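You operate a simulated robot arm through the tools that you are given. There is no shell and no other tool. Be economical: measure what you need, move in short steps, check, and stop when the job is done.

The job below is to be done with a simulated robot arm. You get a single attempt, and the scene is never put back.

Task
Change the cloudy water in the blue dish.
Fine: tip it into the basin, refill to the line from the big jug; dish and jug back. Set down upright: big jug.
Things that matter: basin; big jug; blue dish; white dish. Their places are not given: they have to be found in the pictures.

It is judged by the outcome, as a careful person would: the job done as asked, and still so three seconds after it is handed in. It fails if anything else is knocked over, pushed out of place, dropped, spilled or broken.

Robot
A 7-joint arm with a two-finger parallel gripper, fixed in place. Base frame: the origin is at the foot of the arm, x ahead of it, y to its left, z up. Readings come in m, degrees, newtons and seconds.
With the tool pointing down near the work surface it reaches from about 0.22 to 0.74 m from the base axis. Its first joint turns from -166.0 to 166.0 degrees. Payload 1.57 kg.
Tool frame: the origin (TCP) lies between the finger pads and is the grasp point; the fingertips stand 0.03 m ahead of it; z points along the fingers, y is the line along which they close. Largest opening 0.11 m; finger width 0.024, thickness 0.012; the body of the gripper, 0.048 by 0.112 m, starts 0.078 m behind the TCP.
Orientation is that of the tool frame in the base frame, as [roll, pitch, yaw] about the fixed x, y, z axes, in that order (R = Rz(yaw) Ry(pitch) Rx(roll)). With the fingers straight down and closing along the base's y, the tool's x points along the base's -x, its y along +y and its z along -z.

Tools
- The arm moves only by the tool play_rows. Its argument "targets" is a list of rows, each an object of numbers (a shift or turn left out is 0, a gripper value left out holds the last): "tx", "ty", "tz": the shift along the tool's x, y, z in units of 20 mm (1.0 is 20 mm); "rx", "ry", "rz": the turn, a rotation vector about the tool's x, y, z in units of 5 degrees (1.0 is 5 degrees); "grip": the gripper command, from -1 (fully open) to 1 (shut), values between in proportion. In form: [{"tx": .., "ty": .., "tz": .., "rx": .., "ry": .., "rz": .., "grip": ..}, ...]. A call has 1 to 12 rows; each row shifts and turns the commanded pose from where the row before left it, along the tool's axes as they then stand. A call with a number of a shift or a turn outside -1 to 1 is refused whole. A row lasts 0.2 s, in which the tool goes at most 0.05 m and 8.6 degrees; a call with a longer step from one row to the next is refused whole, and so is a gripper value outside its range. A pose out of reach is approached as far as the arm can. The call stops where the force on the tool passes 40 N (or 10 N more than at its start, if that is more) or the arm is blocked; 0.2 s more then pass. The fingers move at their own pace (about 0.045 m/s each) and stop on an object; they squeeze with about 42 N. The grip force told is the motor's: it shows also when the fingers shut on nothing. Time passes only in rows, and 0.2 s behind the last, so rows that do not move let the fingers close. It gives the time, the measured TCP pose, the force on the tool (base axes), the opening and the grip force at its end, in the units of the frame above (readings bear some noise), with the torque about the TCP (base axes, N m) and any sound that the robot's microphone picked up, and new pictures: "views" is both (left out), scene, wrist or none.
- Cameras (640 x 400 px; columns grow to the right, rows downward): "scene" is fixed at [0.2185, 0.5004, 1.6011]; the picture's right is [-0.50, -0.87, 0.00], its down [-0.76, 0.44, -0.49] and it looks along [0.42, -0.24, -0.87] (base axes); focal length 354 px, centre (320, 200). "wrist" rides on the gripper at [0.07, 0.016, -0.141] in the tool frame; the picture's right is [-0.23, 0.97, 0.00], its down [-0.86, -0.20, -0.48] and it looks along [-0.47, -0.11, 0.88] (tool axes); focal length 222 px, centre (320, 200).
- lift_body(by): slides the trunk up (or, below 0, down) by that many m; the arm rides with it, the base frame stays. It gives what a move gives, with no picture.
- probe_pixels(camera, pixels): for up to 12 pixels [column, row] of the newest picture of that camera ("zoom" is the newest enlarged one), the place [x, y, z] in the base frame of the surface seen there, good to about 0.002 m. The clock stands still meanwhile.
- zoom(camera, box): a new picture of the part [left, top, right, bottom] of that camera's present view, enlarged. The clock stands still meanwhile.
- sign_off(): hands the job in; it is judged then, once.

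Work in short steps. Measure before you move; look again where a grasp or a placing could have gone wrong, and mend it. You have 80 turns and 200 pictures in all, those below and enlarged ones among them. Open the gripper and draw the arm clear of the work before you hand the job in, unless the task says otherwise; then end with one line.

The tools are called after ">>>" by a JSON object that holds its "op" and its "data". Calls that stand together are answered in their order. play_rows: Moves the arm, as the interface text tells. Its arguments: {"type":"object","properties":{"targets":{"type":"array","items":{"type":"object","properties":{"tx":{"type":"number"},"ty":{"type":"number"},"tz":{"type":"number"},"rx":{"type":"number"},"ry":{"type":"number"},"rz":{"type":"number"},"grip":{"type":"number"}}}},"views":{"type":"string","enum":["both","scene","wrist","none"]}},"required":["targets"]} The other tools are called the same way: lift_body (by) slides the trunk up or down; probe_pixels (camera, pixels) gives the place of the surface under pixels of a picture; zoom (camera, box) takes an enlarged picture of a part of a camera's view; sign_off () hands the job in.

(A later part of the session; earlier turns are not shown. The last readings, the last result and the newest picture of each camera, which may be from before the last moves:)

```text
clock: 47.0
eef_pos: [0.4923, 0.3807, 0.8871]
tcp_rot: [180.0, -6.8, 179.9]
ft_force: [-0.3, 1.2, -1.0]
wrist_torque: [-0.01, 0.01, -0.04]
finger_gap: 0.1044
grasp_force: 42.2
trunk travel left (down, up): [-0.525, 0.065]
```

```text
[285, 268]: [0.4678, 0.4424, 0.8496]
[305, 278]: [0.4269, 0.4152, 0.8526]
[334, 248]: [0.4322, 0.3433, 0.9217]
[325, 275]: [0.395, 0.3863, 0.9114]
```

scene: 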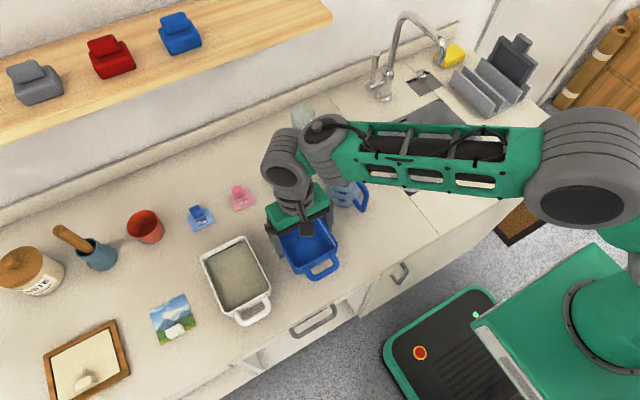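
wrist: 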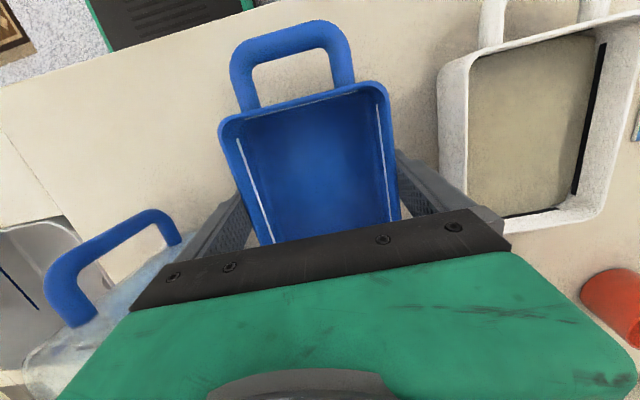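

>>> {"op": "play_rows", "data": {"targets": [{"tz": 0.08}, {"tz": 0.08}, {"tz": 0.08}, {}], "views": "scene"}}

>>> {"op": "zoom", "data": {"camera": "scene", "box": [250, 200, 350, 290]}}

```text
clock: 48.0
eef_pos: [0.492, 0.3818, 0.8849]
tcp_rot: [179.9, -6.5, 179.9]
ft_force: [1.3, 0.8, 20.0]
wrist_torque: [-1.01, -0.88, -0.06]
finger_gap: 0.1046
grasp_force: 42.1
trunk travel left (down, up): [-0.525, 0.065]
```

scene: 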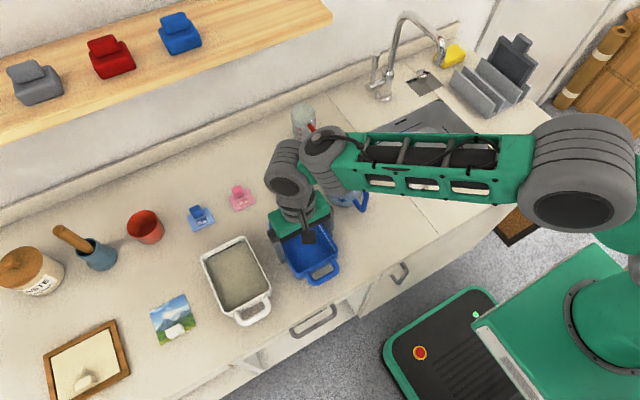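

```text
4.44 times, centred on (300, 245) of scene
```

zoom: 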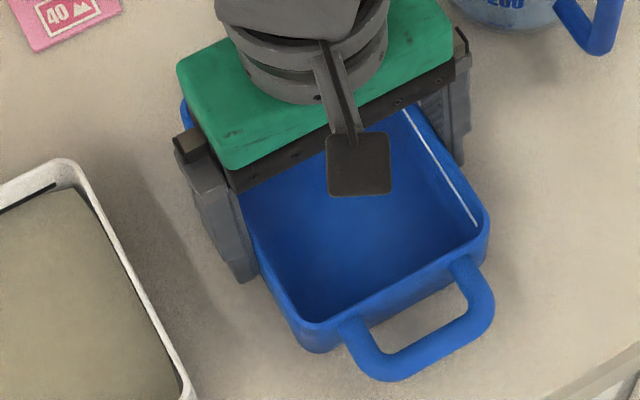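

Seated (20 N). Easing 1 mm, opening fully, then withdrawing straight up along the tool.

>>> {"op": "play_rows", "data": {"targets": [{"tz": -0.05}, {"grip": -1}, {}, {}], "views": "none"}}

>>> {"op": "play_rows", "data": {"targets": [{"tz": -0.3}, {"tz": -0.5}, {"tz": -0.8}, {"tz": -1}, {"tz": -1}, {"tz": -1}, {"tz": -1}, {"tz": -1}, {}]}}

```text
clock: 49.0
eef_pos: [0.4924, 0.3803, 0.8839]
tcp_rot: [-180.0, -6.7, 179.9]
ft_force: [0.4, 0.2, 0.1]
wrist_torque: [0.01, -0.01, -0.01]
finger_gap: 0.1099
grasp_force: 0.1
trunk travel left (down, up): [-0.525, 0.065]
```

```text
clock: 51.0
eef_pos: [0.5073, 0.3814, 1.0143]
tcp_rot: [-180.0, -6.7, -180.0]
ft_force: [0.5, 0.0, -0.1]
wrist_torque: [-0.03, -0.02, 0.01]
finger_gap: 0.11
grasp_force: 0.1
trunk travel left (down, up): [-0.525, 0.065]
```

scene: 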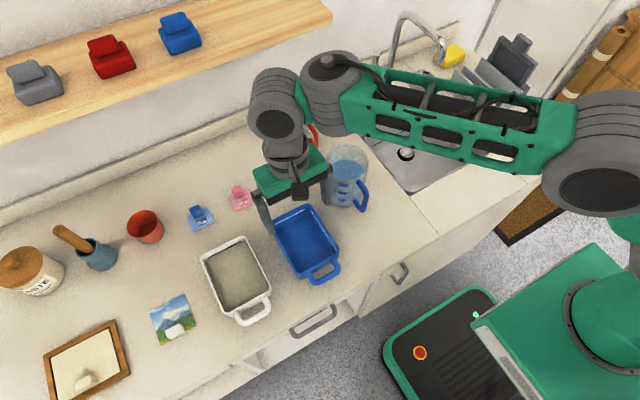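
wrist: 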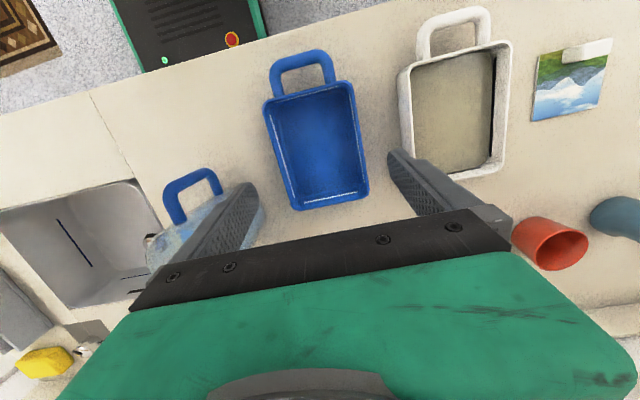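

The dish is back in place, empty, level. Next the jug: I measure it carefully in the scene view (at ~(347,178)).

>>> {"op": "zoom", "data": {"camera": "scene", "box": [315, 135, 385, 215]}}

>>> {"op": "probe_pixels", "data": {"camera": "zoom", "pixels": [[262, 220], [285, 222], [325, 218], [240, 205], [400, 170], [412, 140], [225, 280], [225, 310], [240, 340], [360, 240], [385, 235], [410, 290]]}}

>>> {"op": "probe_pixels", "data": {"camera": "zoom", "pixels": [[380, 380], [400, 370], [413, 330], [350, 330], [365, 225], [350, 235], [225, 80], [235, 50], [208, 100], [380, 80], [340, 48], [405, 110]]}}

```text
5.00 times, centred on (350, 175) of scene
```

zoom: 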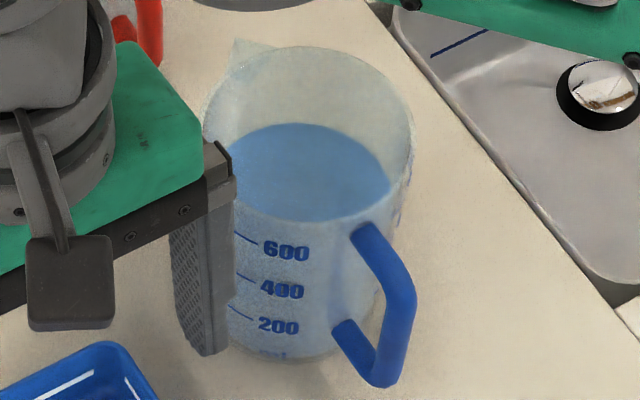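

```text
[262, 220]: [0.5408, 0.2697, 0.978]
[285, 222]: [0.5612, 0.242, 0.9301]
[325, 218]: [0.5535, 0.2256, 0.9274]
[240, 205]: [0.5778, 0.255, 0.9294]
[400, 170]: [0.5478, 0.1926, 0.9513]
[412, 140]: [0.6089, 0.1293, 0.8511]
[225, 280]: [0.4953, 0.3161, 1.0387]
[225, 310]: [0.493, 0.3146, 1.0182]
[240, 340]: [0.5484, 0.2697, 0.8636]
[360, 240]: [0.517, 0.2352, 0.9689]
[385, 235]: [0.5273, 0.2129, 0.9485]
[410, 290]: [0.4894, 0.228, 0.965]
```

```text
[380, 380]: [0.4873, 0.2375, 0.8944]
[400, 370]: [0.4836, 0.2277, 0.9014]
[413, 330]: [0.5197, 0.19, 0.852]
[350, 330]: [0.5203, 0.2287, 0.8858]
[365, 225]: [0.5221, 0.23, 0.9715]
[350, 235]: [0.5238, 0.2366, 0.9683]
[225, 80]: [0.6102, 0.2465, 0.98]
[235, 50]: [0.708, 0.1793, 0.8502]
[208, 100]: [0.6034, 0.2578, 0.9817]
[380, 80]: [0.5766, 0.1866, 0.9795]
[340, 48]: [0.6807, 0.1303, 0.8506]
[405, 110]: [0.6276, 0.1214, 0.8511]
```

Jug fit: centre (0.5665, 0.2315), radius ≈0.0455, rim 0.98, handle toward -x out to 0.483 at y≈0.232. I'll grip its body from the robot side, fingers either side of the handle, tool near-horizontal (~75°). First I move above/behind it.

>>> {"op": "play_rows", "data": {"targets": [{"tz": -0.6, "tx": 0.3}, {"tz": -0.6, "tx": 0.4}, {"tz": -0.6, "tx": 0.4}, {"tz": -0.6, "tx": 0.4, "ty": -0.5}, {"ty": -1, "tx": 0.4}, {"ty": -1, "tx": 0.4}, {"ty": -1, "tx": 0.4}, {"ty": -1, "tx": 0.3}, {"ty": -1}, {"ty": -1}, {"ty": -1}, {}], "views": "scene"}}

```text
clock: 53.6
eef_pos: [0.4515, 0.2298, 1.0705]
tcp_rot: [-180.0, -6.8, 180.0]
ft_force: [0.1, -0.9, -0.7]
wrist_torque: [0.02, 0.02, -0.07]
finger_gap: 0.1099
grasp_force: 0.0
trunk travel left (down, up): [-0.525, 0.065]
```

scene: 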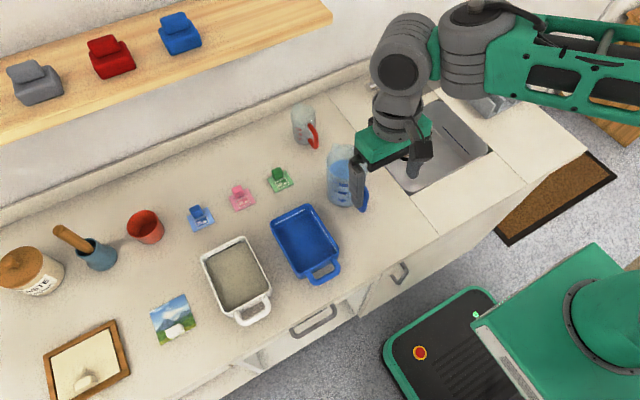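

Now pitching the tool up toward horizontal in free air.

>>> {"op": "play_rows", "data": {"targets": [{"ry": -1}, {"ry": -1}, {"ry": -1}, {"ry": -1}, {"ry": -1}, {"ry": -1}, {"ry": -1}, {"ry": -1}, {"ry": -1}, {"ry": -1}, {"ry": -1}, {}], "views": "none"}}

>>> {"op": "play_rows", "data": {"targets": [{"ry": -1}, {"ry": -1}, {"ry": -1}, {"ry": -1}, {"ry": -1}, {"ry": -0.36}, {}]}}

```text
clock: 56.2
eef_pos: [0.4534, 0.2309, 1.0695]
tcp_rot: [180.0, 48.2, 180.0]
ft_force: [0.0, 0.0, -0.6]
wrist_torque: [0.0, -0.01, 0.0]
finger_gap: 0.1098
grasp_force: 0.1
trunk travel left (down, up): [-0.525, 0.065]
```

```text
clock: 57.8
eef_pos: [0.4548, 0.2291, 1.0683]
tcp_rot: [179.9, 75.0, -179.9]
ft_force: [0.5, -0.2, -0.4]
wrist_torque: [0.03, -0.04, 0.01]
finger_gap: 0.1099
grasp_force: 0.0
trunk travel left (down, up): [-0.525, 0.065]
```

scene: 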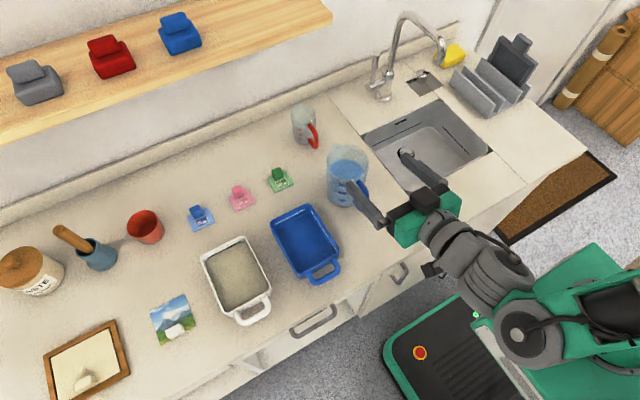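
wrist: 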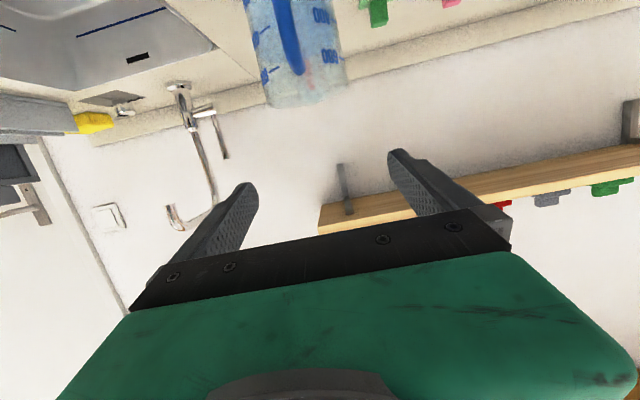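

Reached 75° in free air. Lowering straight down behind the jug (fingertips at x≈0.485, straddling the handle's y).

>>> {"op": "play_rows", "data": {"targets": [{"tx": 0.9, "tz": 0.24, "ty": 0.1}, {"tx": 0.9, "tz": 0.24}, {"tx": 0.9, "tz": 0.24}, {"tx": 0.9, "tz": 0.24}, {"tx": 0.9, "tz": 0.24}, {"tx": 0.9, "tz": 0.24}, {"tx": 0.9, "tz": 0.24}, {}]}}

```text
clock: 59.6
eef_pos: [0.4543, 0.2342, 0.9401]
tcp_rot: [180.0, 75.0, -180.0]
ft_force: [0.1, -0.3, 0.3]
wrist_torque: [0.02, 0.01, 0.02]
finger_gap: 0.1102
grasp_force: 0.0
trunk travel left (down, up): [-0.525, 0.065]
```

scene: 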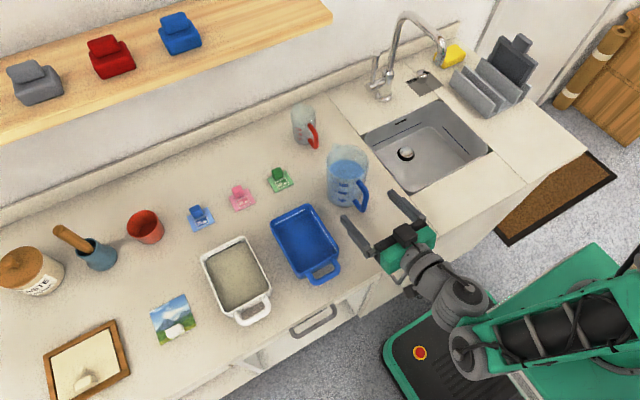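
wrist: 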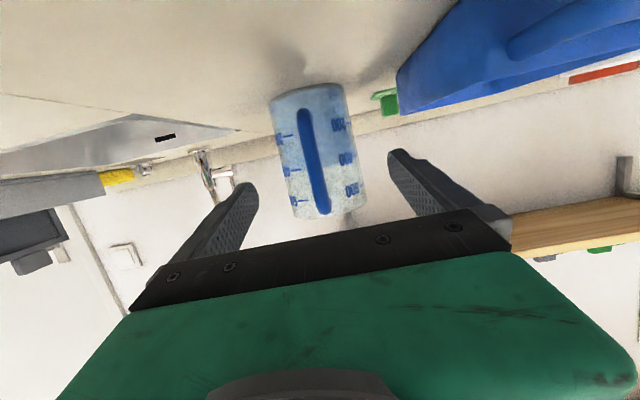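

Clear view of jug and handle between the fingers. Probing jug sides for exact centring.

>>> {"op": "zoom", "data": {"camera": "wrist", "box": [240, 70, 400, 230]}}

>>> {"op": "probe_pixels", "data": {"camera": "wrist", "pixels": [[276, 130], [282, 150], [286, 170], [352, 130], [357, 150], [360, 170], [303, 115], [310, 150], [320, 205], [270, 100], [344, 100]]}}

```text
2.50 times, centred on (320, 150) of wrist
```

zoom: 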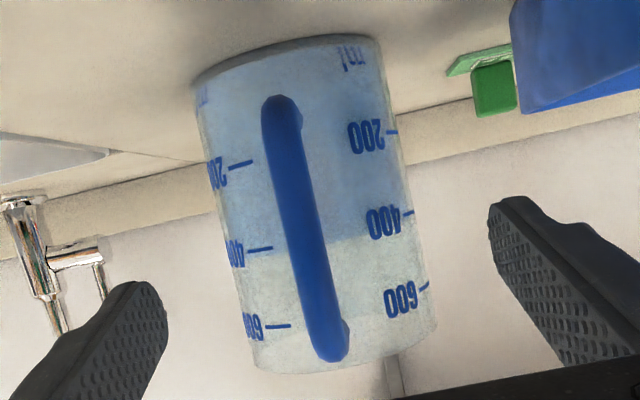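

```text
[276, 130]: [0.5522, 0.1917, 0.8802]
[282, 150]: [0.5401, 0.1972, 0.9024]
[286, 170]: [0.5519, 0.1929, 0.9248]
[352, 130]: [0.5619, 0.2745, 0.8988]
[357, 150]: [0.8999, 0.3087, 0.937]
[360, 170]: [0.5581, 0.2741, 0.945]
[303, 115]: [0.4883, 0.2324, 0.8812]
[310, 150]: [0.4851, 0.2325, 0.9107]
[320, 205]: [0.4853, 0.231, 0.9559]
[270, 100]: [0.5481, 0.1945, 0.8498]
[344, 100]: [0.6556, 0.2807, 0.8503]
```

Jug y-centre 0.2325. The target grasp pose lies exactly along the tool axis: advancing ~96 mm, first 80 mm.

>>> {"op": "play_rows", "data": {"targets": [{"tz": 0.7, "ty": -0.06}, {"tz": 0.7}, {"tz": 0.7}, {"tz": 0.7}, {"tz": 0.6}, {"tz": 0.6}, {}]}}

>>> {"op": "zoom", "data": {"camera": "scene", "box": [310, 130, 430, 230]}}

```text
clock: 61.2
eef_pos: [0.5326, 0.2318, 0.9188]
tcp_rot: [180.0, 75.0, 179.9]
ft_force: [-0.1, 0.0, 0.8]
wrist_torque: [-0.01, 0.0, -0.02]
finger_gap: 0.1101
grasp_force: 0.0
trunk travel left (down, up): [-0.525, 0.065]
```

scene: 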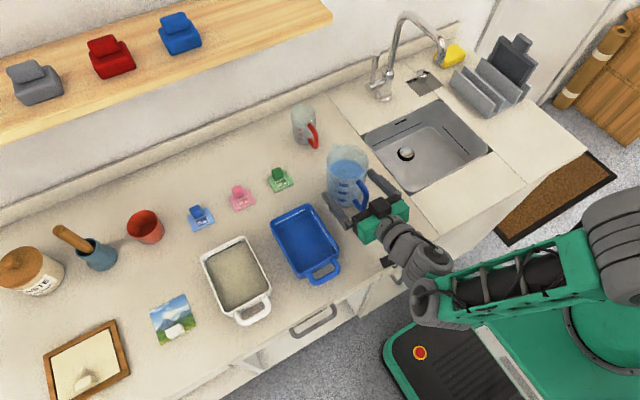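
wrist: 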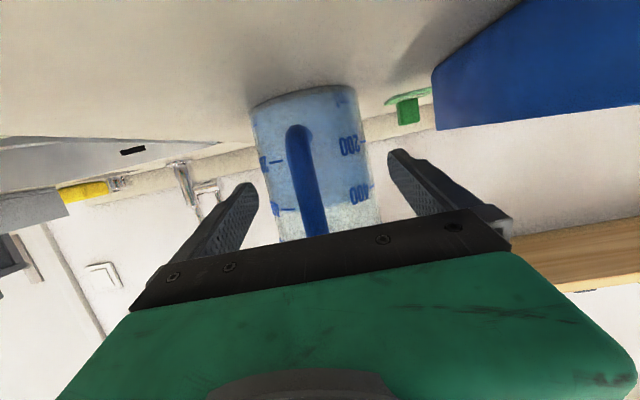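

```text
4.00 times, centred on (370, 180) of scene
```

zoom: 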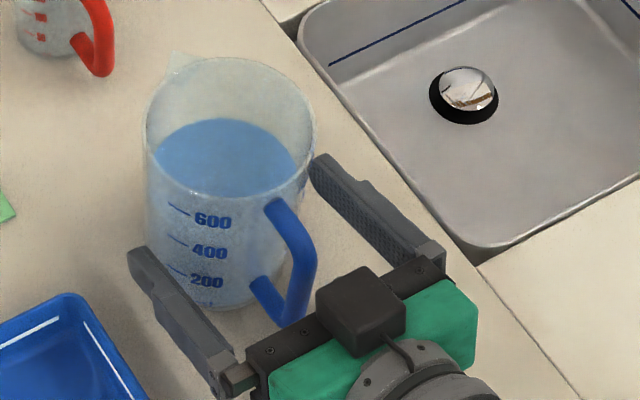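

A dark box sits on top of the gripper at zoom (360,310), near the handle; I check its position before advancing.

>>> {"op": "probe_pixels", "data": {"camera": "zoom", "pixels": [[360, 290], [340, 320], [375, 340], [395, 315], [325, 295], [280, 345], [300, 300], [310, 240], [410, 260], [285, 315]]}}

```text
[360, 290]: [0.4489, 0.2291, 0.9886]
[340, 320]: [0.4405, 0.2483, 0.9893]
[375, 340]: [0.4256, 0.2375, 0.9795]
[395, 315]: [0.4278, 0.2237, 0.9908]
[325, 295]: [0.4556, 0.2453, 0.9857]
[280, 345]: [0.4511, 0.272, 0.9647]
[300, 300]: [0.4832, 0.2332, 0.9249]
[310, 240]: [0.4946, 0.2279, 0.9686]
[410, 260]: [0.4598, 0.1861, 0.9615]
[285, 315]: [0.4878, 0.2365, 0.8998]
```

Box front will be ~15 mm from the handle after the final 15 mm advance. Advancing and closing.

>>> {"op": "play_rows", "data": {"targets": [{"tz": 0.4}, {"tz": 0.34}, {}, {"grip": 0.6}, {}, {}, {}], "views": "scene"}}

>>> {"op": "zoom", "data": {"camera": "scene", "box": [310, 130, 430, 230]}}

```text
clock: 62.8
eef_pos: [0.5463, 0.2314, 0.9132]
tcp_rot: [179.9, 75.0, 180.0]
ft_force: [1.1, -1.2, -0.3]
wrist_torque: [-0.17, -0.03, -0.03]
finger_gap: 0.0865
grasp_force: 37.7
trunk travel left (down, up): [-0.525, 0.065]
```

scene: 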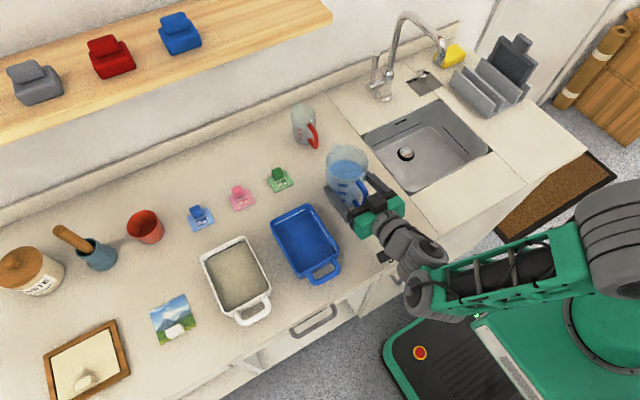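

```text
4.00 times, centred on (370, 180) of scene
```

zoom: 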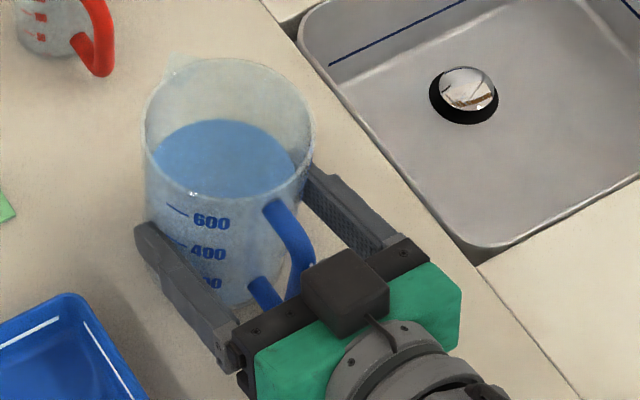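

Gripped at 86.5 mm. Lifting gently and checking for slip.

>>> {"op": "play_rows", "data": {"targets": [{"tx": -0.1, "tz": -0.027, "grip": 1}, {"tx": -0.29, "tz": -0.078}, {"tx": -0.48, "tz": -0.13}, {"tx": -0.48, "tz": -0.13}, {"tx": -0.3, "tz": -0.08}, {}]}}

```text
clock: 64.2
eef_pos: [0.544, 0.2307, 0.9477]
tcp_rot: [-179.9, 75.0, -179.9]
ft_force: [-0.2, 0.6, -5.4]
wrist_torque: [0.01, 0.05, -0.03]
finger_gap: 0.0863
grasp_force: 41.5
trunk travel left (down, up): [-0.525, 0.065]
```

scene: 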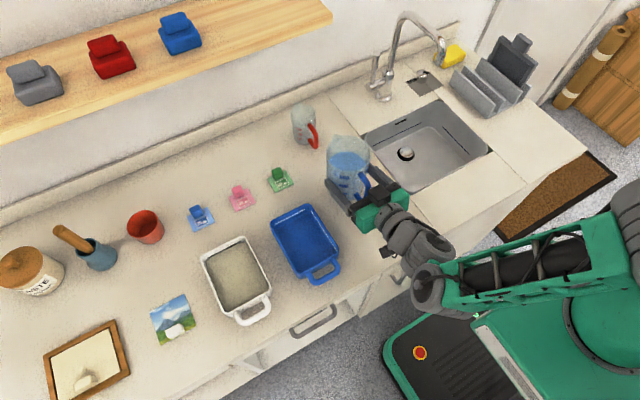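
wrist: 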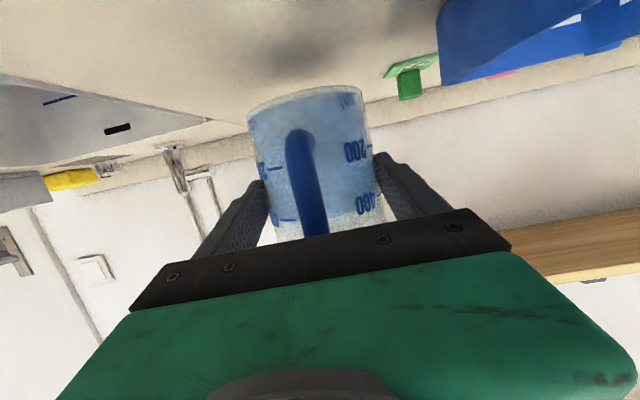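

Held firmly, 5.4 N (jug ≈0.55 kg; ~260 g should go in the dish, going by the dish's weight change). Raising and drawing back smoothly.

>>> {"op": "play_rows", "data": {"targets": [{"tx": -0.3, "tz": -0.1}, {"tx": -0.5, "tz": -0.2}, {"tx": -0.5, "tz": -0.4}, {"tx": -0.3, "tz": -0.7}, {"tx": 0.1, "tz": -0.8}, {"tx": 0.2, "tz": -0.8}, {"tx": 0.2, "tz": -0.8}, {"tz": -0.7}, {"tz": -0.5}, {"tz": -0.3}, {}, {}], "views": "scene"}}

```text
clock: 66.8
eef_pos: [0.4497, 0.2317, 0.9962]
tcp_rot: [-179.9, 75.0, -179.9]
ft_force: [0.0, -0.2, -5.3]
wrist_torque: [-0.02, 0.08, -0.03]
finger_gap: 0.0863
grasp_force: 42.2
trunk travel left (down, up): [-0.525, 0.065]
```

scene: 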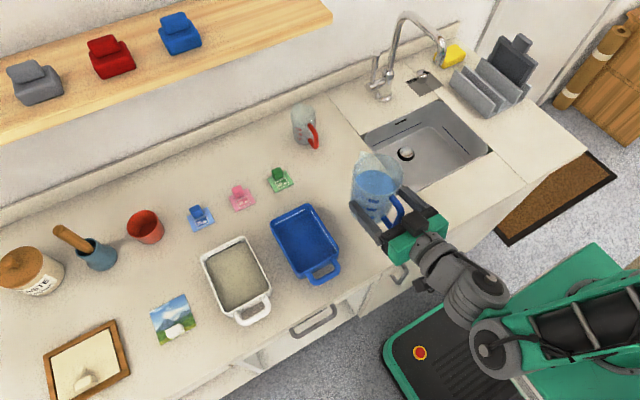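

Stable. Now sliding +y by 150 mm to bring the jug over the dish's y (bottom stays ~35 mm above its rim).

>>> {"op": "play_rows", "data": {"targets": [{"ty": 0.2}, {"ty": 0.5}, {"ty": 0.8}, {"ty": 0.9}, {"ty": 0.9}, {"ty": 0.9}, {"ty": 0.9}, {"ty": 0.9}, {"ty": 0.7}, {"ty": 0.5}, {"ty": 0.25}, {}]}}

```text
clock: 69.4
eef_pos: [0.45, 0.3798, 0.9982]
tcp_rot: [-179.9, 75.1, 179.9]
ft_force: [-0.2, -0.6, -5.9]
wrist_torque: [0.01, 0.05, -0.01]
finger_gap: 0.0864
grasp_force: 41.8
trunk travel left (down, up): [-0.525, 0.065]
```

scene: 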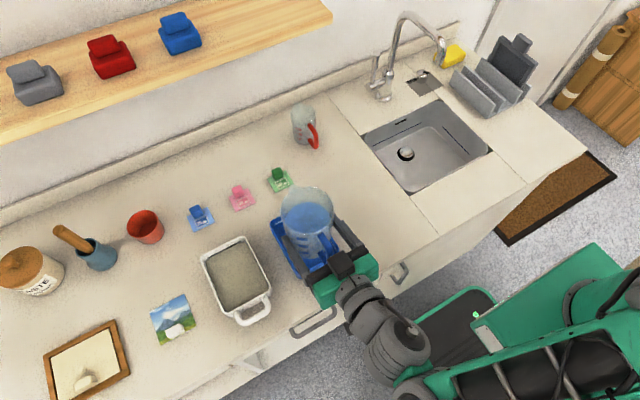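
wrist: 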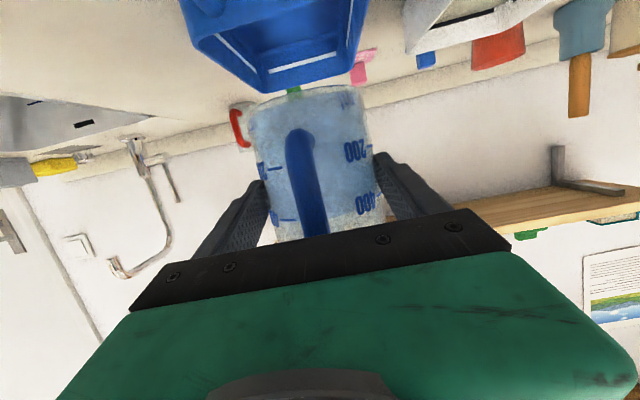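

Centred over the dish in y. Now tilting 24° (still below pouring angle) while drawing back ~60 mm so the spout sits over the dish's interior.

>>> {"op": "play_rows", "data": {"targets": [{"ry": 0.3, "tx": 0.1, "tz": -0.3}, {"ry": 0.5, "tx": 0.13, "tz": -0.35}, {"ry": 0.6, "tx": 0.15, "tz": -0.35}, {"ry": 0.6, "tx": 0.17, "tz": -0.35}, {"ry": 0.6, "tx": 0.2, "tz": -0.34}, {"ry": 0.6, "tx": 0.22, "tz": -0.33}, {"ry": 0.6, "tx": 0.25, "tz": -0.32}, {"ry": 0.5, "tx": 0.25, "tz": -0.31}, {"ry": 0.5, "tx": 0.2, "tz": -0.2}, {}, {}]}}

>>> {"op": "zoom", "data": {"camera": "scene", "box": [240, 170, 380, 300]}}

```text
clock: 71.8
eef_pos: [0.3811, 0.3786, 0.9899]
tcp_rot: [180.0, 51.1, 180.0]
ft_force: [-0.3, -1.0, -5.4]
wrist_torque: [-0.01, 0.03, -0.01]
finger_gap: 0.0863
grasp_force: 41.5
trunk travel left (down, up): [-0.525, 0.065]
```

scene: 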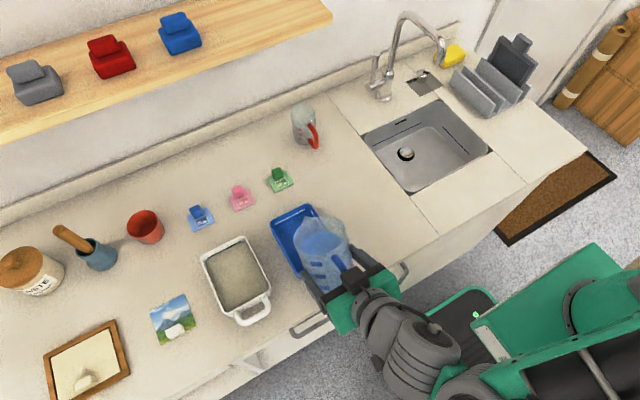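
wrist: 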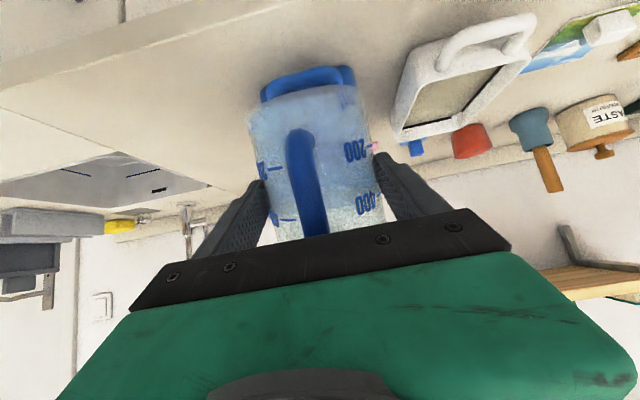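

```text
3.08 times, centred on (310, 235) of scene
```

zoom: 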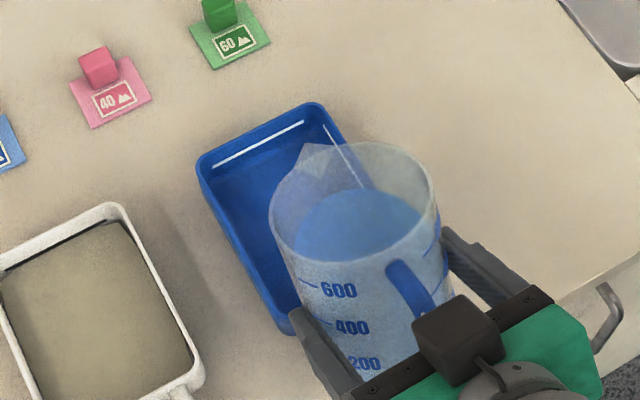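

The spout is over the dish interior. Tilting another ~15° in slow steps, then looking.

>>> {"op": "play_rows", "data": {"targets": [{"ry": 0.4}, {"ry": 0.4}, {"ry": 0.4}, {"ry": 0.4}, {"ry": 0.4}, {"ry": 0.4}, {"ry": 0.4}, {"ry": 0.3}, {}, {}], "views": "none"}}

>>> {"op": "zoom", "data": {"camera": "scene", "box": [240, 170, 380, 300]}}

```text
clock: 74.0
eef_pos: [0.3805, 0.38, 0.9915]
tcp_rot: [-180.0, 35.6, -180.0]
ft_force: [0.2, -0.4, -5.8]
wrist_torque: [-0.01, 0.03, -0.01]
finger_gap: 0.0864
grasp_force: 41.7
trunk travel left (down, up): [-0.525, 0.065]
```

```text
3.08 times, centred on (310, 235) of scene
```

zoom: 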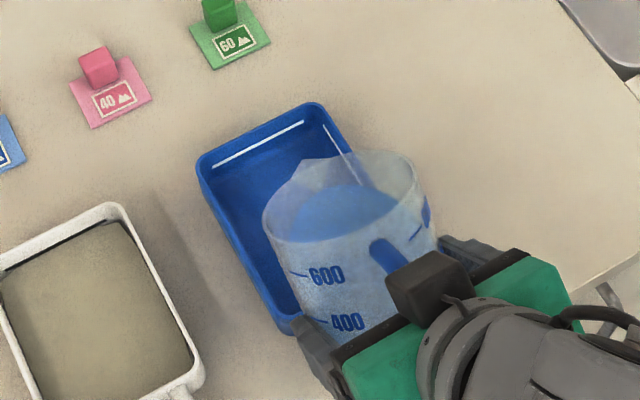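

No flow yet at ~40°. Another 8°.

>>> {"op": "play_rows", "data": {"targets": [{"ry": 0.3}, {"ry": 0.3}, {"ry": 0.3}, {"ry": 0.3}, {"ry": 0.3}, {}, {}], "views": "none"}}

>>> {"op": "zoom", "data": {"camera": "scene", "box": [240, 170, 380, 300]}}

```text
clock: 75.6
eef_pos: [0.3809, 0.3797, 0.9917]
tcp_rot: [179.9, 28.0, -180.0]
ft_force: [0.3, -0.3, -6.0]
wrist_torque: [-0.02, -0.01, -0.01]
finger_gap: 0.0863
grasp_force: 42.2
trunk travel left (down, up): [-0.525, 0.065]
```

```text
3.08 times, centred on (310, 235) of scene
```

zoom: 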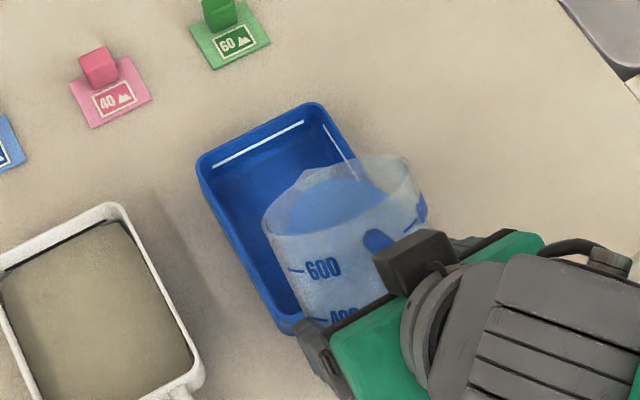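

Water is nearly at the spout. Small further tilts with pauses.

>>> {"op": "play_rows", "data": {"targets": [{"ry": 0.3}, {"ry": 0.3}, {}, {}, {}], "views": "none"}}

>>> {"op": "zoom", "data": {"camera": "scene", "box": [240, 170, 380, 300]}}

```text
clock: 76.8
eef_pos: [0.3812, 0.3804, 0.9905]
tcp_rot: [-180.0, 25.0, 180.0]
ft_force: [-0.3, -0.6, -5.8]
wrist_torque: [0.0, 0.02, -0.03]
finger_gap: 0.0863
grasp_force: 42.0
trunk travel left (down, up): [-0.525, 0.065]
```

```text
3.08 times, centred on (310, 235) of scene
```

zoom: 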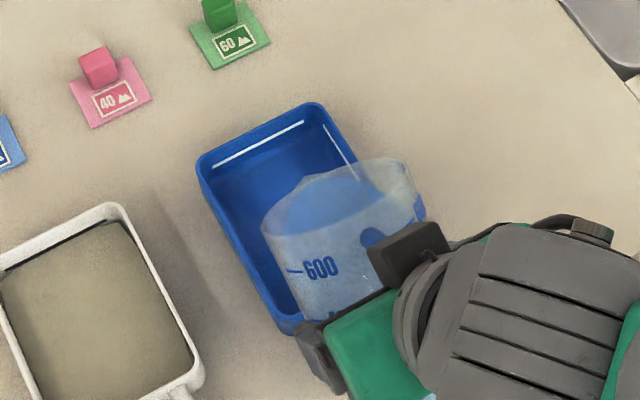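

>>> {"op": "play_rows", "data": {"targets": [{"ry": 0.3}, {"ry": 0.3}, {}, {}, {}, {}], "views": "wrist"}}

>>> {"op": "zoom", "data": {"camera": "scene", "box": [265, 190, 345, 270]}}

```text
clock: 78.2
eef_pos: [0.3811, 0.3798, 0.9914]
tcp_rot: [179.9, 22.1, -180.0]
ft_force: [-0.6, 0.6, -6.7]
wrist_torque: [-0.01, 0.01, 0.0]
finger_gap: 0.0864
grasp_force: 42.2
trunk travel left (down, up): [-0.525, 0.065]
```

wrist: 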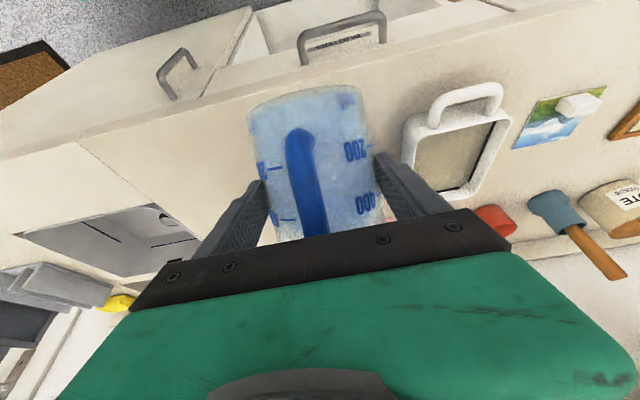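

```text
5.00 times, centred on (305, 230) of scene
```

zoom: 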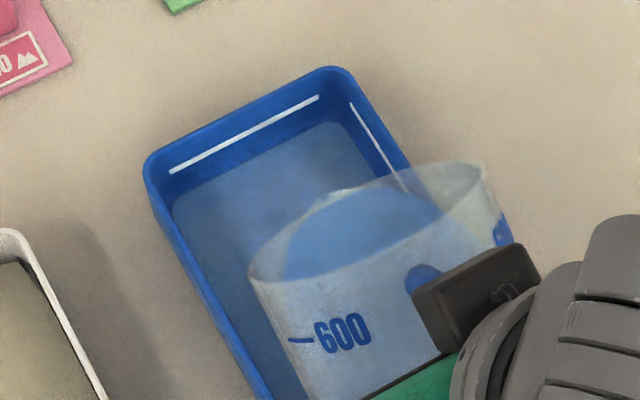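

Water is collecting in the dish. Measuring its level versus the white line.

>>> {"op": "probe_pixels", "data": {"camera": "zoom", "pixels": [[220, 200], [230, 240], [280, 165], [330, 140], [250, 132], [290, 112], [200, 158], [365, 125], [380, 145], [215, 250]]}}

>>> {"op": "play_rows", "data": {"targets": [{}, {}, {}, {}], "views": "none"}}

>>> {"op": "zoom", "data": {"camera": "scene", "box": [265, 190, 345, 270]}}

>>> {"op": "probe_pixels", "data": {"camera": "zoom", "pixels": [[220, 200], [230, 240], [280, 165], [330, 140], [250, 132], [290, 112], [200, 158], [365, 125], [380, 145], [215, 250]]}}

```text
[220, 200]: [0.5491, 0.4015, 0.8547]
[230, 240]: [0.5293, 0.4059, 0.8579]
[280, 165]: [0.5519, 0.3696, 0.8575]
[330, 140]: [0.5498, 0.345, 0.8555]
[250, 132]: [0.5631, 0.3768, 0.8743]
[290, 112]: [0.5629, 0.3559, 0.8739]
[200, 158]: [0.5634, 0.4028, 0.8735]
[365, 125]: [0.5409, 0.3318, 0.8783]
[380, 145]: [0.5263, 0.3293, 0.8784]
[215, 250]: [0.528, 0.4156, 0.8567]
```

```text
clock: 79.2
eef_pos: [0.381, 0.3803, 0.9913]
tcp_rot: [-179.9, 21.9, 180.0]
ft_force: [-0.3, -0.4, -4.9]
wrist_torque: [-0.01, 0.03, 0.02]
finger_gap: 0.0866
grasp_force: 42.4
trunk travel left (down, up): [-0.525, 0.065]
```

```text
5.00 times, centred on (305, 230) of scene
```

zoom: 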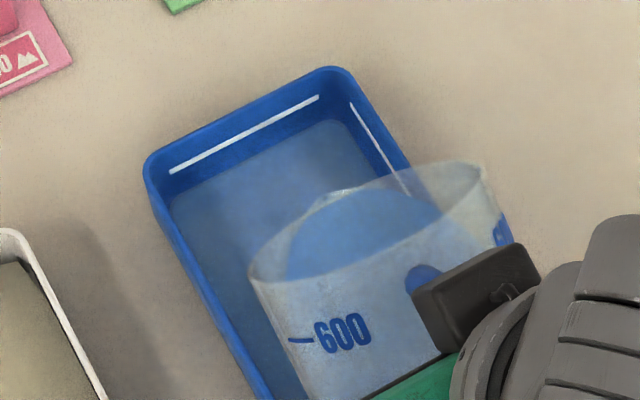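

```text
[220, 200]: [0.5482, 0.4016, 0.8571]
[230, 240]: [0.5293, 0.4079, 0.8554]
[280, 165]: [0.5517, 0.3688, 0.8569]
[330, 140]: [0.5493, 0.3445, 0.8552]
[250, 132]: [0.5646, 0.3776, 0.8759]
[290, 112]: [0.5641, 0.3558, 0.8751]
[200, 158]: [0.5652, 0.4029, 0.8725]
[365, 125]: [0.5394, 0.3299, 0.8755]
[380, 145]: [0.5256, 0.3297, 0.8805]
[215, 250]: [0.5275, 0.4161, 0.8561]
```

The line is at z≈0.8745; level is ~0.8565, and flow settles at each angle. Adding 6° more, then measure.

>>> {"op": "play_rows", "data": {"targets": [{"ry": 0.3}, {"ry": 0.3}, {"ry": 0.3}, {"ry": 0.3}, {}, {}, {}, {}, {}, {}], "views": "none"}}

>>> {"op": "zoom", "data": {"camera": "scene", "box": [265, 190, 345, 270]}}

>>> {"op": "probe_pixels", "data": {"camera": "zoom", "pixels": [[220, 200], [230, 240], [280, 165], [330, 140], [215, 250], [240, 180], [250, 210], [230, 270], [210, 215], [260, 180]]}}

```text
clock: 81.4
eef_pos: [0.3812, 0.3803, 0.9903]
tcp_rot: [180.0, 15.9, -179.9]
ft_force: [0.4, 0.1, -5.6]
wrist_torque: [-0.01, 0.02, 0.03]
finger_gap: 0.0864
grasp_force: 42.2
trunk travel left (down, up): [-0.525, 0.065]
```

```text
5.00 times, centred on (305, 230) of scene
```

zoom: 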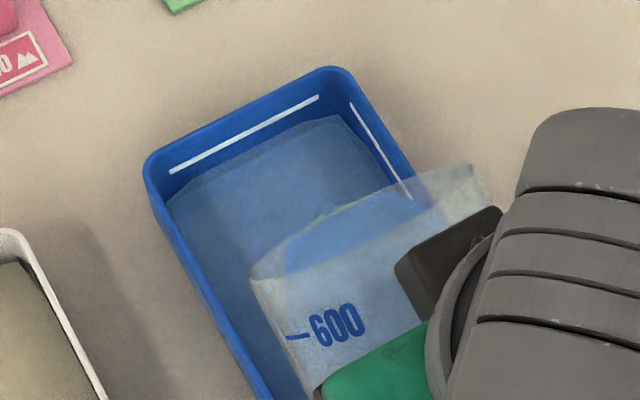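

```text
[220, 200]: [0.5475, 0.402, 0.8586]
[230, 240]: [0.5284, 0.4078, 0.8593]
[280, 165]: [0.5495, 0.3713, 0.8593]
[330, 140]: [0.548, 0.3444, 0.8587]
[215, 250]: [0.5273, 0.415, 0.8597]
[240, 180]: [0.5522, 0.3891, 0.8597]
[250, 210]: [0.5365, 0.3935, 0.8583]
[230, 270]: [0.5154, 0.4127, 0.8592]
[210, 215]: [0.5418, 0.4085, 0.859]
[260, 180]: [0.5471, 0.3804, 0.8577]
```

Level ~0.859. Adding 6° again with a longer pause.

>>> {"op": "play_rows", "data": {"targets": [{"ry": 0.3}, {"ry": 0.3}, {"ry": 0.3}, {"ry": 0.3}, {}, {}, {}, {}, {}, {}, {}, {}], "views": "none"}}

>>> {"op": "zoom", "data": {"camera": "scene", "box": [265, 190, 345, 270]}}

>>> {"op": "probe_pixels", "data": {"camera": "zoom", "pixels": [[220, 200], [230, 240], [280, 165], [330, 140], [215, 250], [240, 180], [250, 210], [230, 270], [210, 215], [260, 180]]}}

```text
clock: 84.0
eef_pos: [0.3815, 0.3803, 0.9913]
tcp_rot: [-179.9, 10.1, 180.0]
ft_force: [0.3, -0.1, -3.4]
wrist_torque: [0.01, 0.01, 0.02]
finger_gap: 0.0862
grasp_force: 42.2
trunk travel left (down, up): [-0.525, 0.065]
```

```text
5.00 times, centred on (305, 230) of scene
```

zoom: 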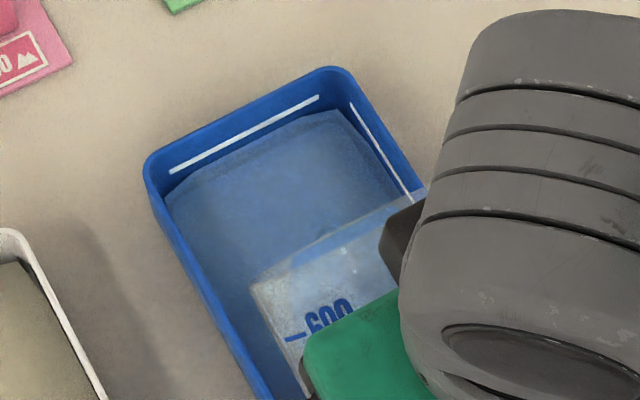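

```text
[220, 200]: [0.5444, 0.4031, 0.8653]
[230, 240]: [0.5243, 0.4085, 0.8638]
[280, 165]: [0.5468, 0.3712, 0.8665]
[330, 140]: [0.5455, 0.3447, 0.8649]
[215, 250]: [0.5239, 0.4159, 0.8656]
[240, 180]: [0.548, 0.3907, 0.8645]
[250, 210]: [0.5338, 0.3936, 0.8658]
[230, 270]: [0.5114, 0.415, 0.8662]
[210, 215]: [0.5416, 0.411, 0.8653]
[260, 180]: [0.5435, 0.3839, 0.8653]
```

Level ~0.8653, 9 mm to go. Adding 3° with a long pause.

>>> {"op": "play_rows", "data": {"targets": [{"ry": 0.3}, {"ry": 0.3}, {}, {}, {}, {}, {}, {}, {}, {}], "views": "none"}}

>>> {"op": "zoom", "data": {"camera": "scene", "box": [265, 190, 345, 270]}}

>>> {"op": "probe_pixels", "data": {"camera": "zoom", "pixels": [[220, 200], [230, 240], [280, 165], [330, 140], [215, 250], [240, 180], [250, 210], [230, 270], [210, 215], [260, 180]]}}

```text
clock: 86.2
eef_pos: [0.3827, 0.381, 0.991]
tcp_rot: [179.9, 7.0, 180.0]
ft_force: [0.6, 0.2, -4.5]
wrist_torque: [0.04, 0.02, 0.01]
finger_gap: 0.0864
grasp_force: 42.5
trunk travel left (down, up): [-0.525, 0.065]
```

```text
5.00 times, centred on (305, 230) of scene
```

zoom: 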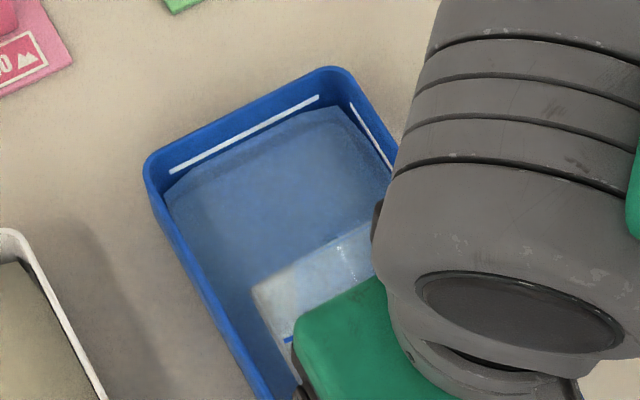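

```text
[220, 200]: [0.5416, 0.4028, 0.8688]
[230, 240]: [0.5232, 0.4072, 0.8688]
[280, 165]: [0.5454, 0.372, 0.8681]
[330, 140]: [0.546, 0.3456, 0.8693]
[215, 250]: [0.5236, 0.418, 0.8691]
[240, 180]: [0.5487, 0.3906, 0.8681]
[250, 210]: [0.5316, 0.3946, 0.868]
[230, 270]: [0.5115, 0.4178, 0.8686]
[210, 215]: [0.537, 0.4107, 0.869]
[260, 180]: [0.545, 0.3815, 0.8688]
```

Level 0.8687. Another 2.5°.

>>> {"op": "play_rows", "data": {"targets": [{"ry": 0.25}, {"ry": 0.25}, {}, {}, {}, {}, {}, {}, {}, {}], "views": "none"}}

>>> {"op": "zoom", "data": {"camera": "scene", "box": [265, 190, 345, 270]}}

>>> {"op": "probe_pixels", "data": {"camera": "zoom", "pixels": [[220, 200], [230, 240], [280, 165], [330, 140], [215, 250], [240, 180], [250, 210], [230, 270], [210, 215], [250, 131], [290, 111], [205, 154]]}}

```text
clock: 88.4
eef_pos: [0.3828, 0.3801, 0.9906]
tcp_rot: [180.0, 4.5, -180.0]
ft_force: [0.8, 0.5, -4.0]
wrist_torque: [0.04, 0.03, -0.01]
finger_gap: 0.0865
grasp_force: 41.9
trunk travel left (down, up): [-0.525, 0.065]
```

```text
5.00 times, centred on (305, 230) of scene
```

zoom: 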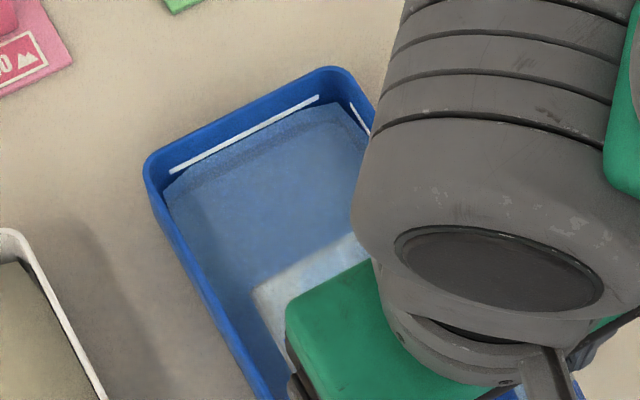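

```text
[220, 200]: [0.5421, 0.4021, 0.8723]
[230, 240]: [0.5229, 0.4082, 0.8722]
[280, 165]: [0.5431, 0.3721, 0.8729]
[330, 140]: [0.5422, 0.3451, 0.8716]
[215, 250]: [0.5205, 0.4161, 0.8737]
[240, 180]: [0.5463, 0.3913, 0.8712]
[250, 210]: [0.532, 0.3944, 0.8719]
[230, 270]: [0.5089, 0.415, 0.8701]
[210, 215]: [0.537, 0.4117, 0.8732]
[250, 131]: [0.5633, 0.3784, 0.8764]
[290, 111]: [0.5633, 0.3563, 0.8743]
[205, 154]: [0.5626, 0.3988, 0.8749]
```

Level ~0.872, line ~0.875. A further 1.3°.

>>> {"op": "play_rows", "data": {"targets": [{"ry": 0.26}, {}, {}, {}, {}, {}, {}, {}, {}, {}], "views": "none"}}

>>> {"op": "zoom", "data": {"camera": "scene", "box": [270, 198, 320, 238]}}

>>> {"op": "probe_pixels", "data": {"camera": "scene", "pixels": [[292, 215], [294, 220], [300, 211], [306, 207], [292, 221], [295, 212], [296, 216], [294, 224], [291, 217], [296, 206], [301, 204], [290, 209]]}}

```text
clock: 90.6
eef_pos: [0.3822, 0.3812, 0.9917]
tcp_rot: [179.9, 3.2, 179.9]
ft_force: [-0.1, -1.3, -2.8]
wrist_torque: [-0.03, -0.04, -0.01]
finger_gap: 0.0862
grasp_force: 41.9
trunk travel left (down, up): [-0.525, 0.065]
```

```text
10.00 times, centred on (295, 218) of scene
```

zoom: 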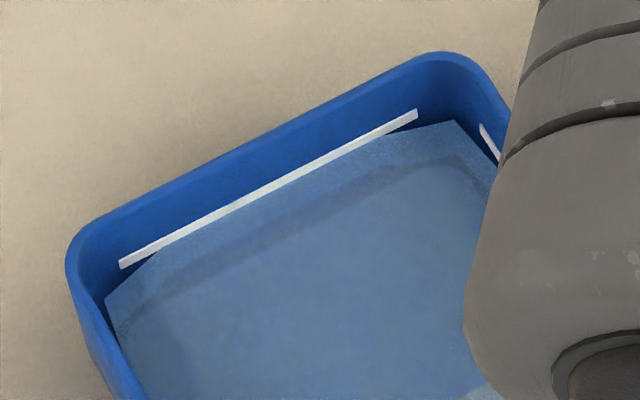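

```text
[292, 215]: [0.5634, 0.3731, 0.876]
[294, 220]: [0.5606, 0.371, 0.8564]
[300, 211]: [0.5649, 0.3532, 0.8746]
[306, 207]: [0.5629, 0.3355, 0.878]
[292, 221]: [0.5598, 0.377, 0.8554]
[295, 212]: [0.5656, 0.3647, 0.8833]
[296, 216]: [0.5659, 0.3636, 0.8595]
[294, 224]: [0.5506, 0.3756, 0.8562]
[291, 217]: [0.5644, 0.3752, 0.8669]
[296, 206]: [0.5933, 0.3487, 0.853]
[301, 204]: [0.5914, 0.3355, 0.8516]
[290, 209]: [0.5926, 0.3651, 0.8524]
```

The water surface now touches the line's lower edge. Probing on this zoom for exact heights.

>>> {"op": "probe_pixels", "data": {"camera": "zoom", "pixels": [[200, 330], [300, 300], [400, 300], [350, 200], [250, 240], [430, 180], [250, 350], [420, 240], [250, 199], [330, 160], [180, 234], [400, 121]]}}

```text
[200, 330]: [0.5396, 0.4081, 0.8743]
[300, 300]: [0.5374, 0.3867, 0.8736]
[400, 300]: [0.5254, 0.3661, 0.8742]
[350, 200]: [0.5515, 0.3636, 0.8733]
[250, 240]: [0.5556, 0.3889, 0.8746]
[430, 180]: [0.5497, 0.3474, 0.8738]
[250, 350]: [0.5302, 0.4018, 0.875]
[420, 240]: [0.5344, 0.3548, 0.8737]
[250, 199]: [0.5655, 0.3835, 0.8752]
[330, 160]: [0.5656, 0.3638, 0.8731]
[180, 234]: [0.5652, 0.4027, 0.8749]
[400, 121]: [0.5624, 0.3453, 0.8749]
```

Level 0.874 = line 0.8745. Stopping: tilting back promptly.

>>> {"op": "play_rows", "data": {"targets": [{"ry": -1}, {"ry": -1}, {"ry": -1}, {"ry": -1}, {"ry": -0.8}, {"ry": -0.8}, {"ry": -0.8}, {"ry": -0.8}, {"ry": -0.6}, {"ry": -0.4}, {}, {}], "views": "scene"}}

>>> {"op": "zoom", "data": {"camera": "scene", "box": [250, 180, 370, 290]}}

```text
clock: 93.2
eef_pos: [0.3808, 0.3796, 0.9903]
tcp_rot: [180.0, 44.2, -179.9]
ft_force: [-0.5, 0.1, -3.4]
wrist_torque: [0.02, -0.01, 0.03]
finger_gap: 0.0863
grasp_force: 41.6
trunk travel left (down, up): [-0.525, 0.065]
```

scene: 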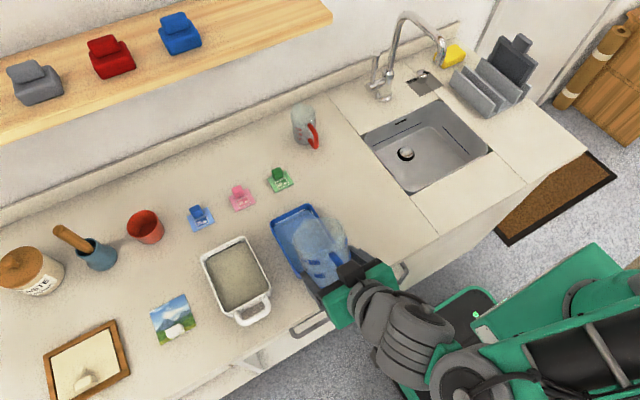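

```text
3.64 times, centred on (310, 235) of scene
```

zoom: 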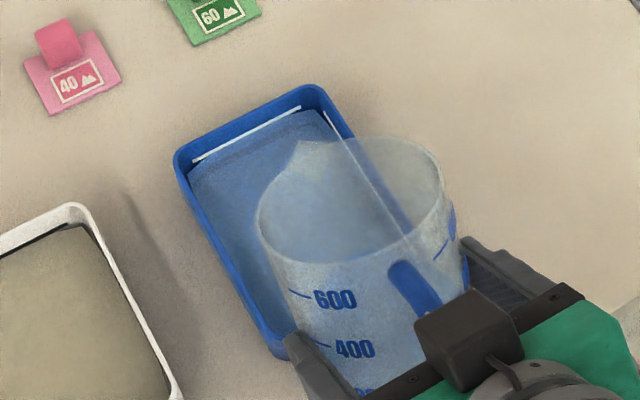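

Pour stopped cleanly. Righting the jug to 75° while moving forward to x≈0.45, same way as I came.

>>> {"op": "play_rows", "data": {"targets": [{"ry": -0.5, "tx": -0.25, "tz": 0.3}, {"ry": -0.7, "tx": -0.25, "tz": 0.35}, {"ry": -0.7, "tx": -0.22, "tz": 0.38}, {"ry": -0.7, "tx": -0.2, "tz": 0.38}, {"ry": -0.7, "tx": -0.18, "tz": 0.4}, {"ry": -0.7, "tx": -0.16, "tz": 0.4}, {"ry": -0.7, "tx": -0.14, "tz": 0.4}, {"ry": -0.7, "tx": -0.12, "tz": 0.4}, {"ry": -0.76, "tx": -0.1, "tz": 0.35}, {}, {}], "views": "scene"}}

```text
clock: 95.6
eef_pos: [0.4542, 0.3811, 0.9832]
tcp_rot: [-179.9, 75.1, -179.9]
ft_force: [-0.3, 0.1, -2.9]
wrist_torque: [0.02, 0.05, -0.02]
finger_gap: 0.086
grasp_force: 41.9
trunk travel left (down, up): [-0.525, 0.065]
```

scene: 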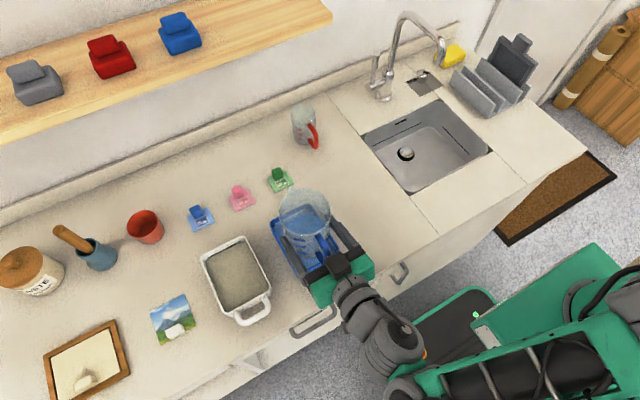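

Upright and clear (bottom ~20 mm above the rim). Sliding back in -y with a slight rise.

>>> {"op": "play_rows", "data": {"targets": [{"tx": -0.4, "tz": -0.1, "ty": -0.2}, {"tx": -0.3, "tz": -0.08, "ty": -0.5}, {"ty": -0.8}, {"ty": -0.9}, {"ty": -0.9}, {"ty": -0.9}, {"ty": -0.9}, {"ty": -0.9}, {"ty": -0.7}, {"ty": -0.5}, {"ty": -0.25}, {}], "views": "none"}}

```text
clock: 98.2
eef_pos: [0.4558, 0.2296, 0.9962]
tcp_rot: [-180.0, 75.1, -180.0]
ft_force: [-0.4, 0.4, -3.3]
wrist_torque: [-0.01, 0.05, -0.01]
finger_gap: 0.0863
grasp_force: 42.4
trunk travel left (down, up): [-0.525, 0.065]
```

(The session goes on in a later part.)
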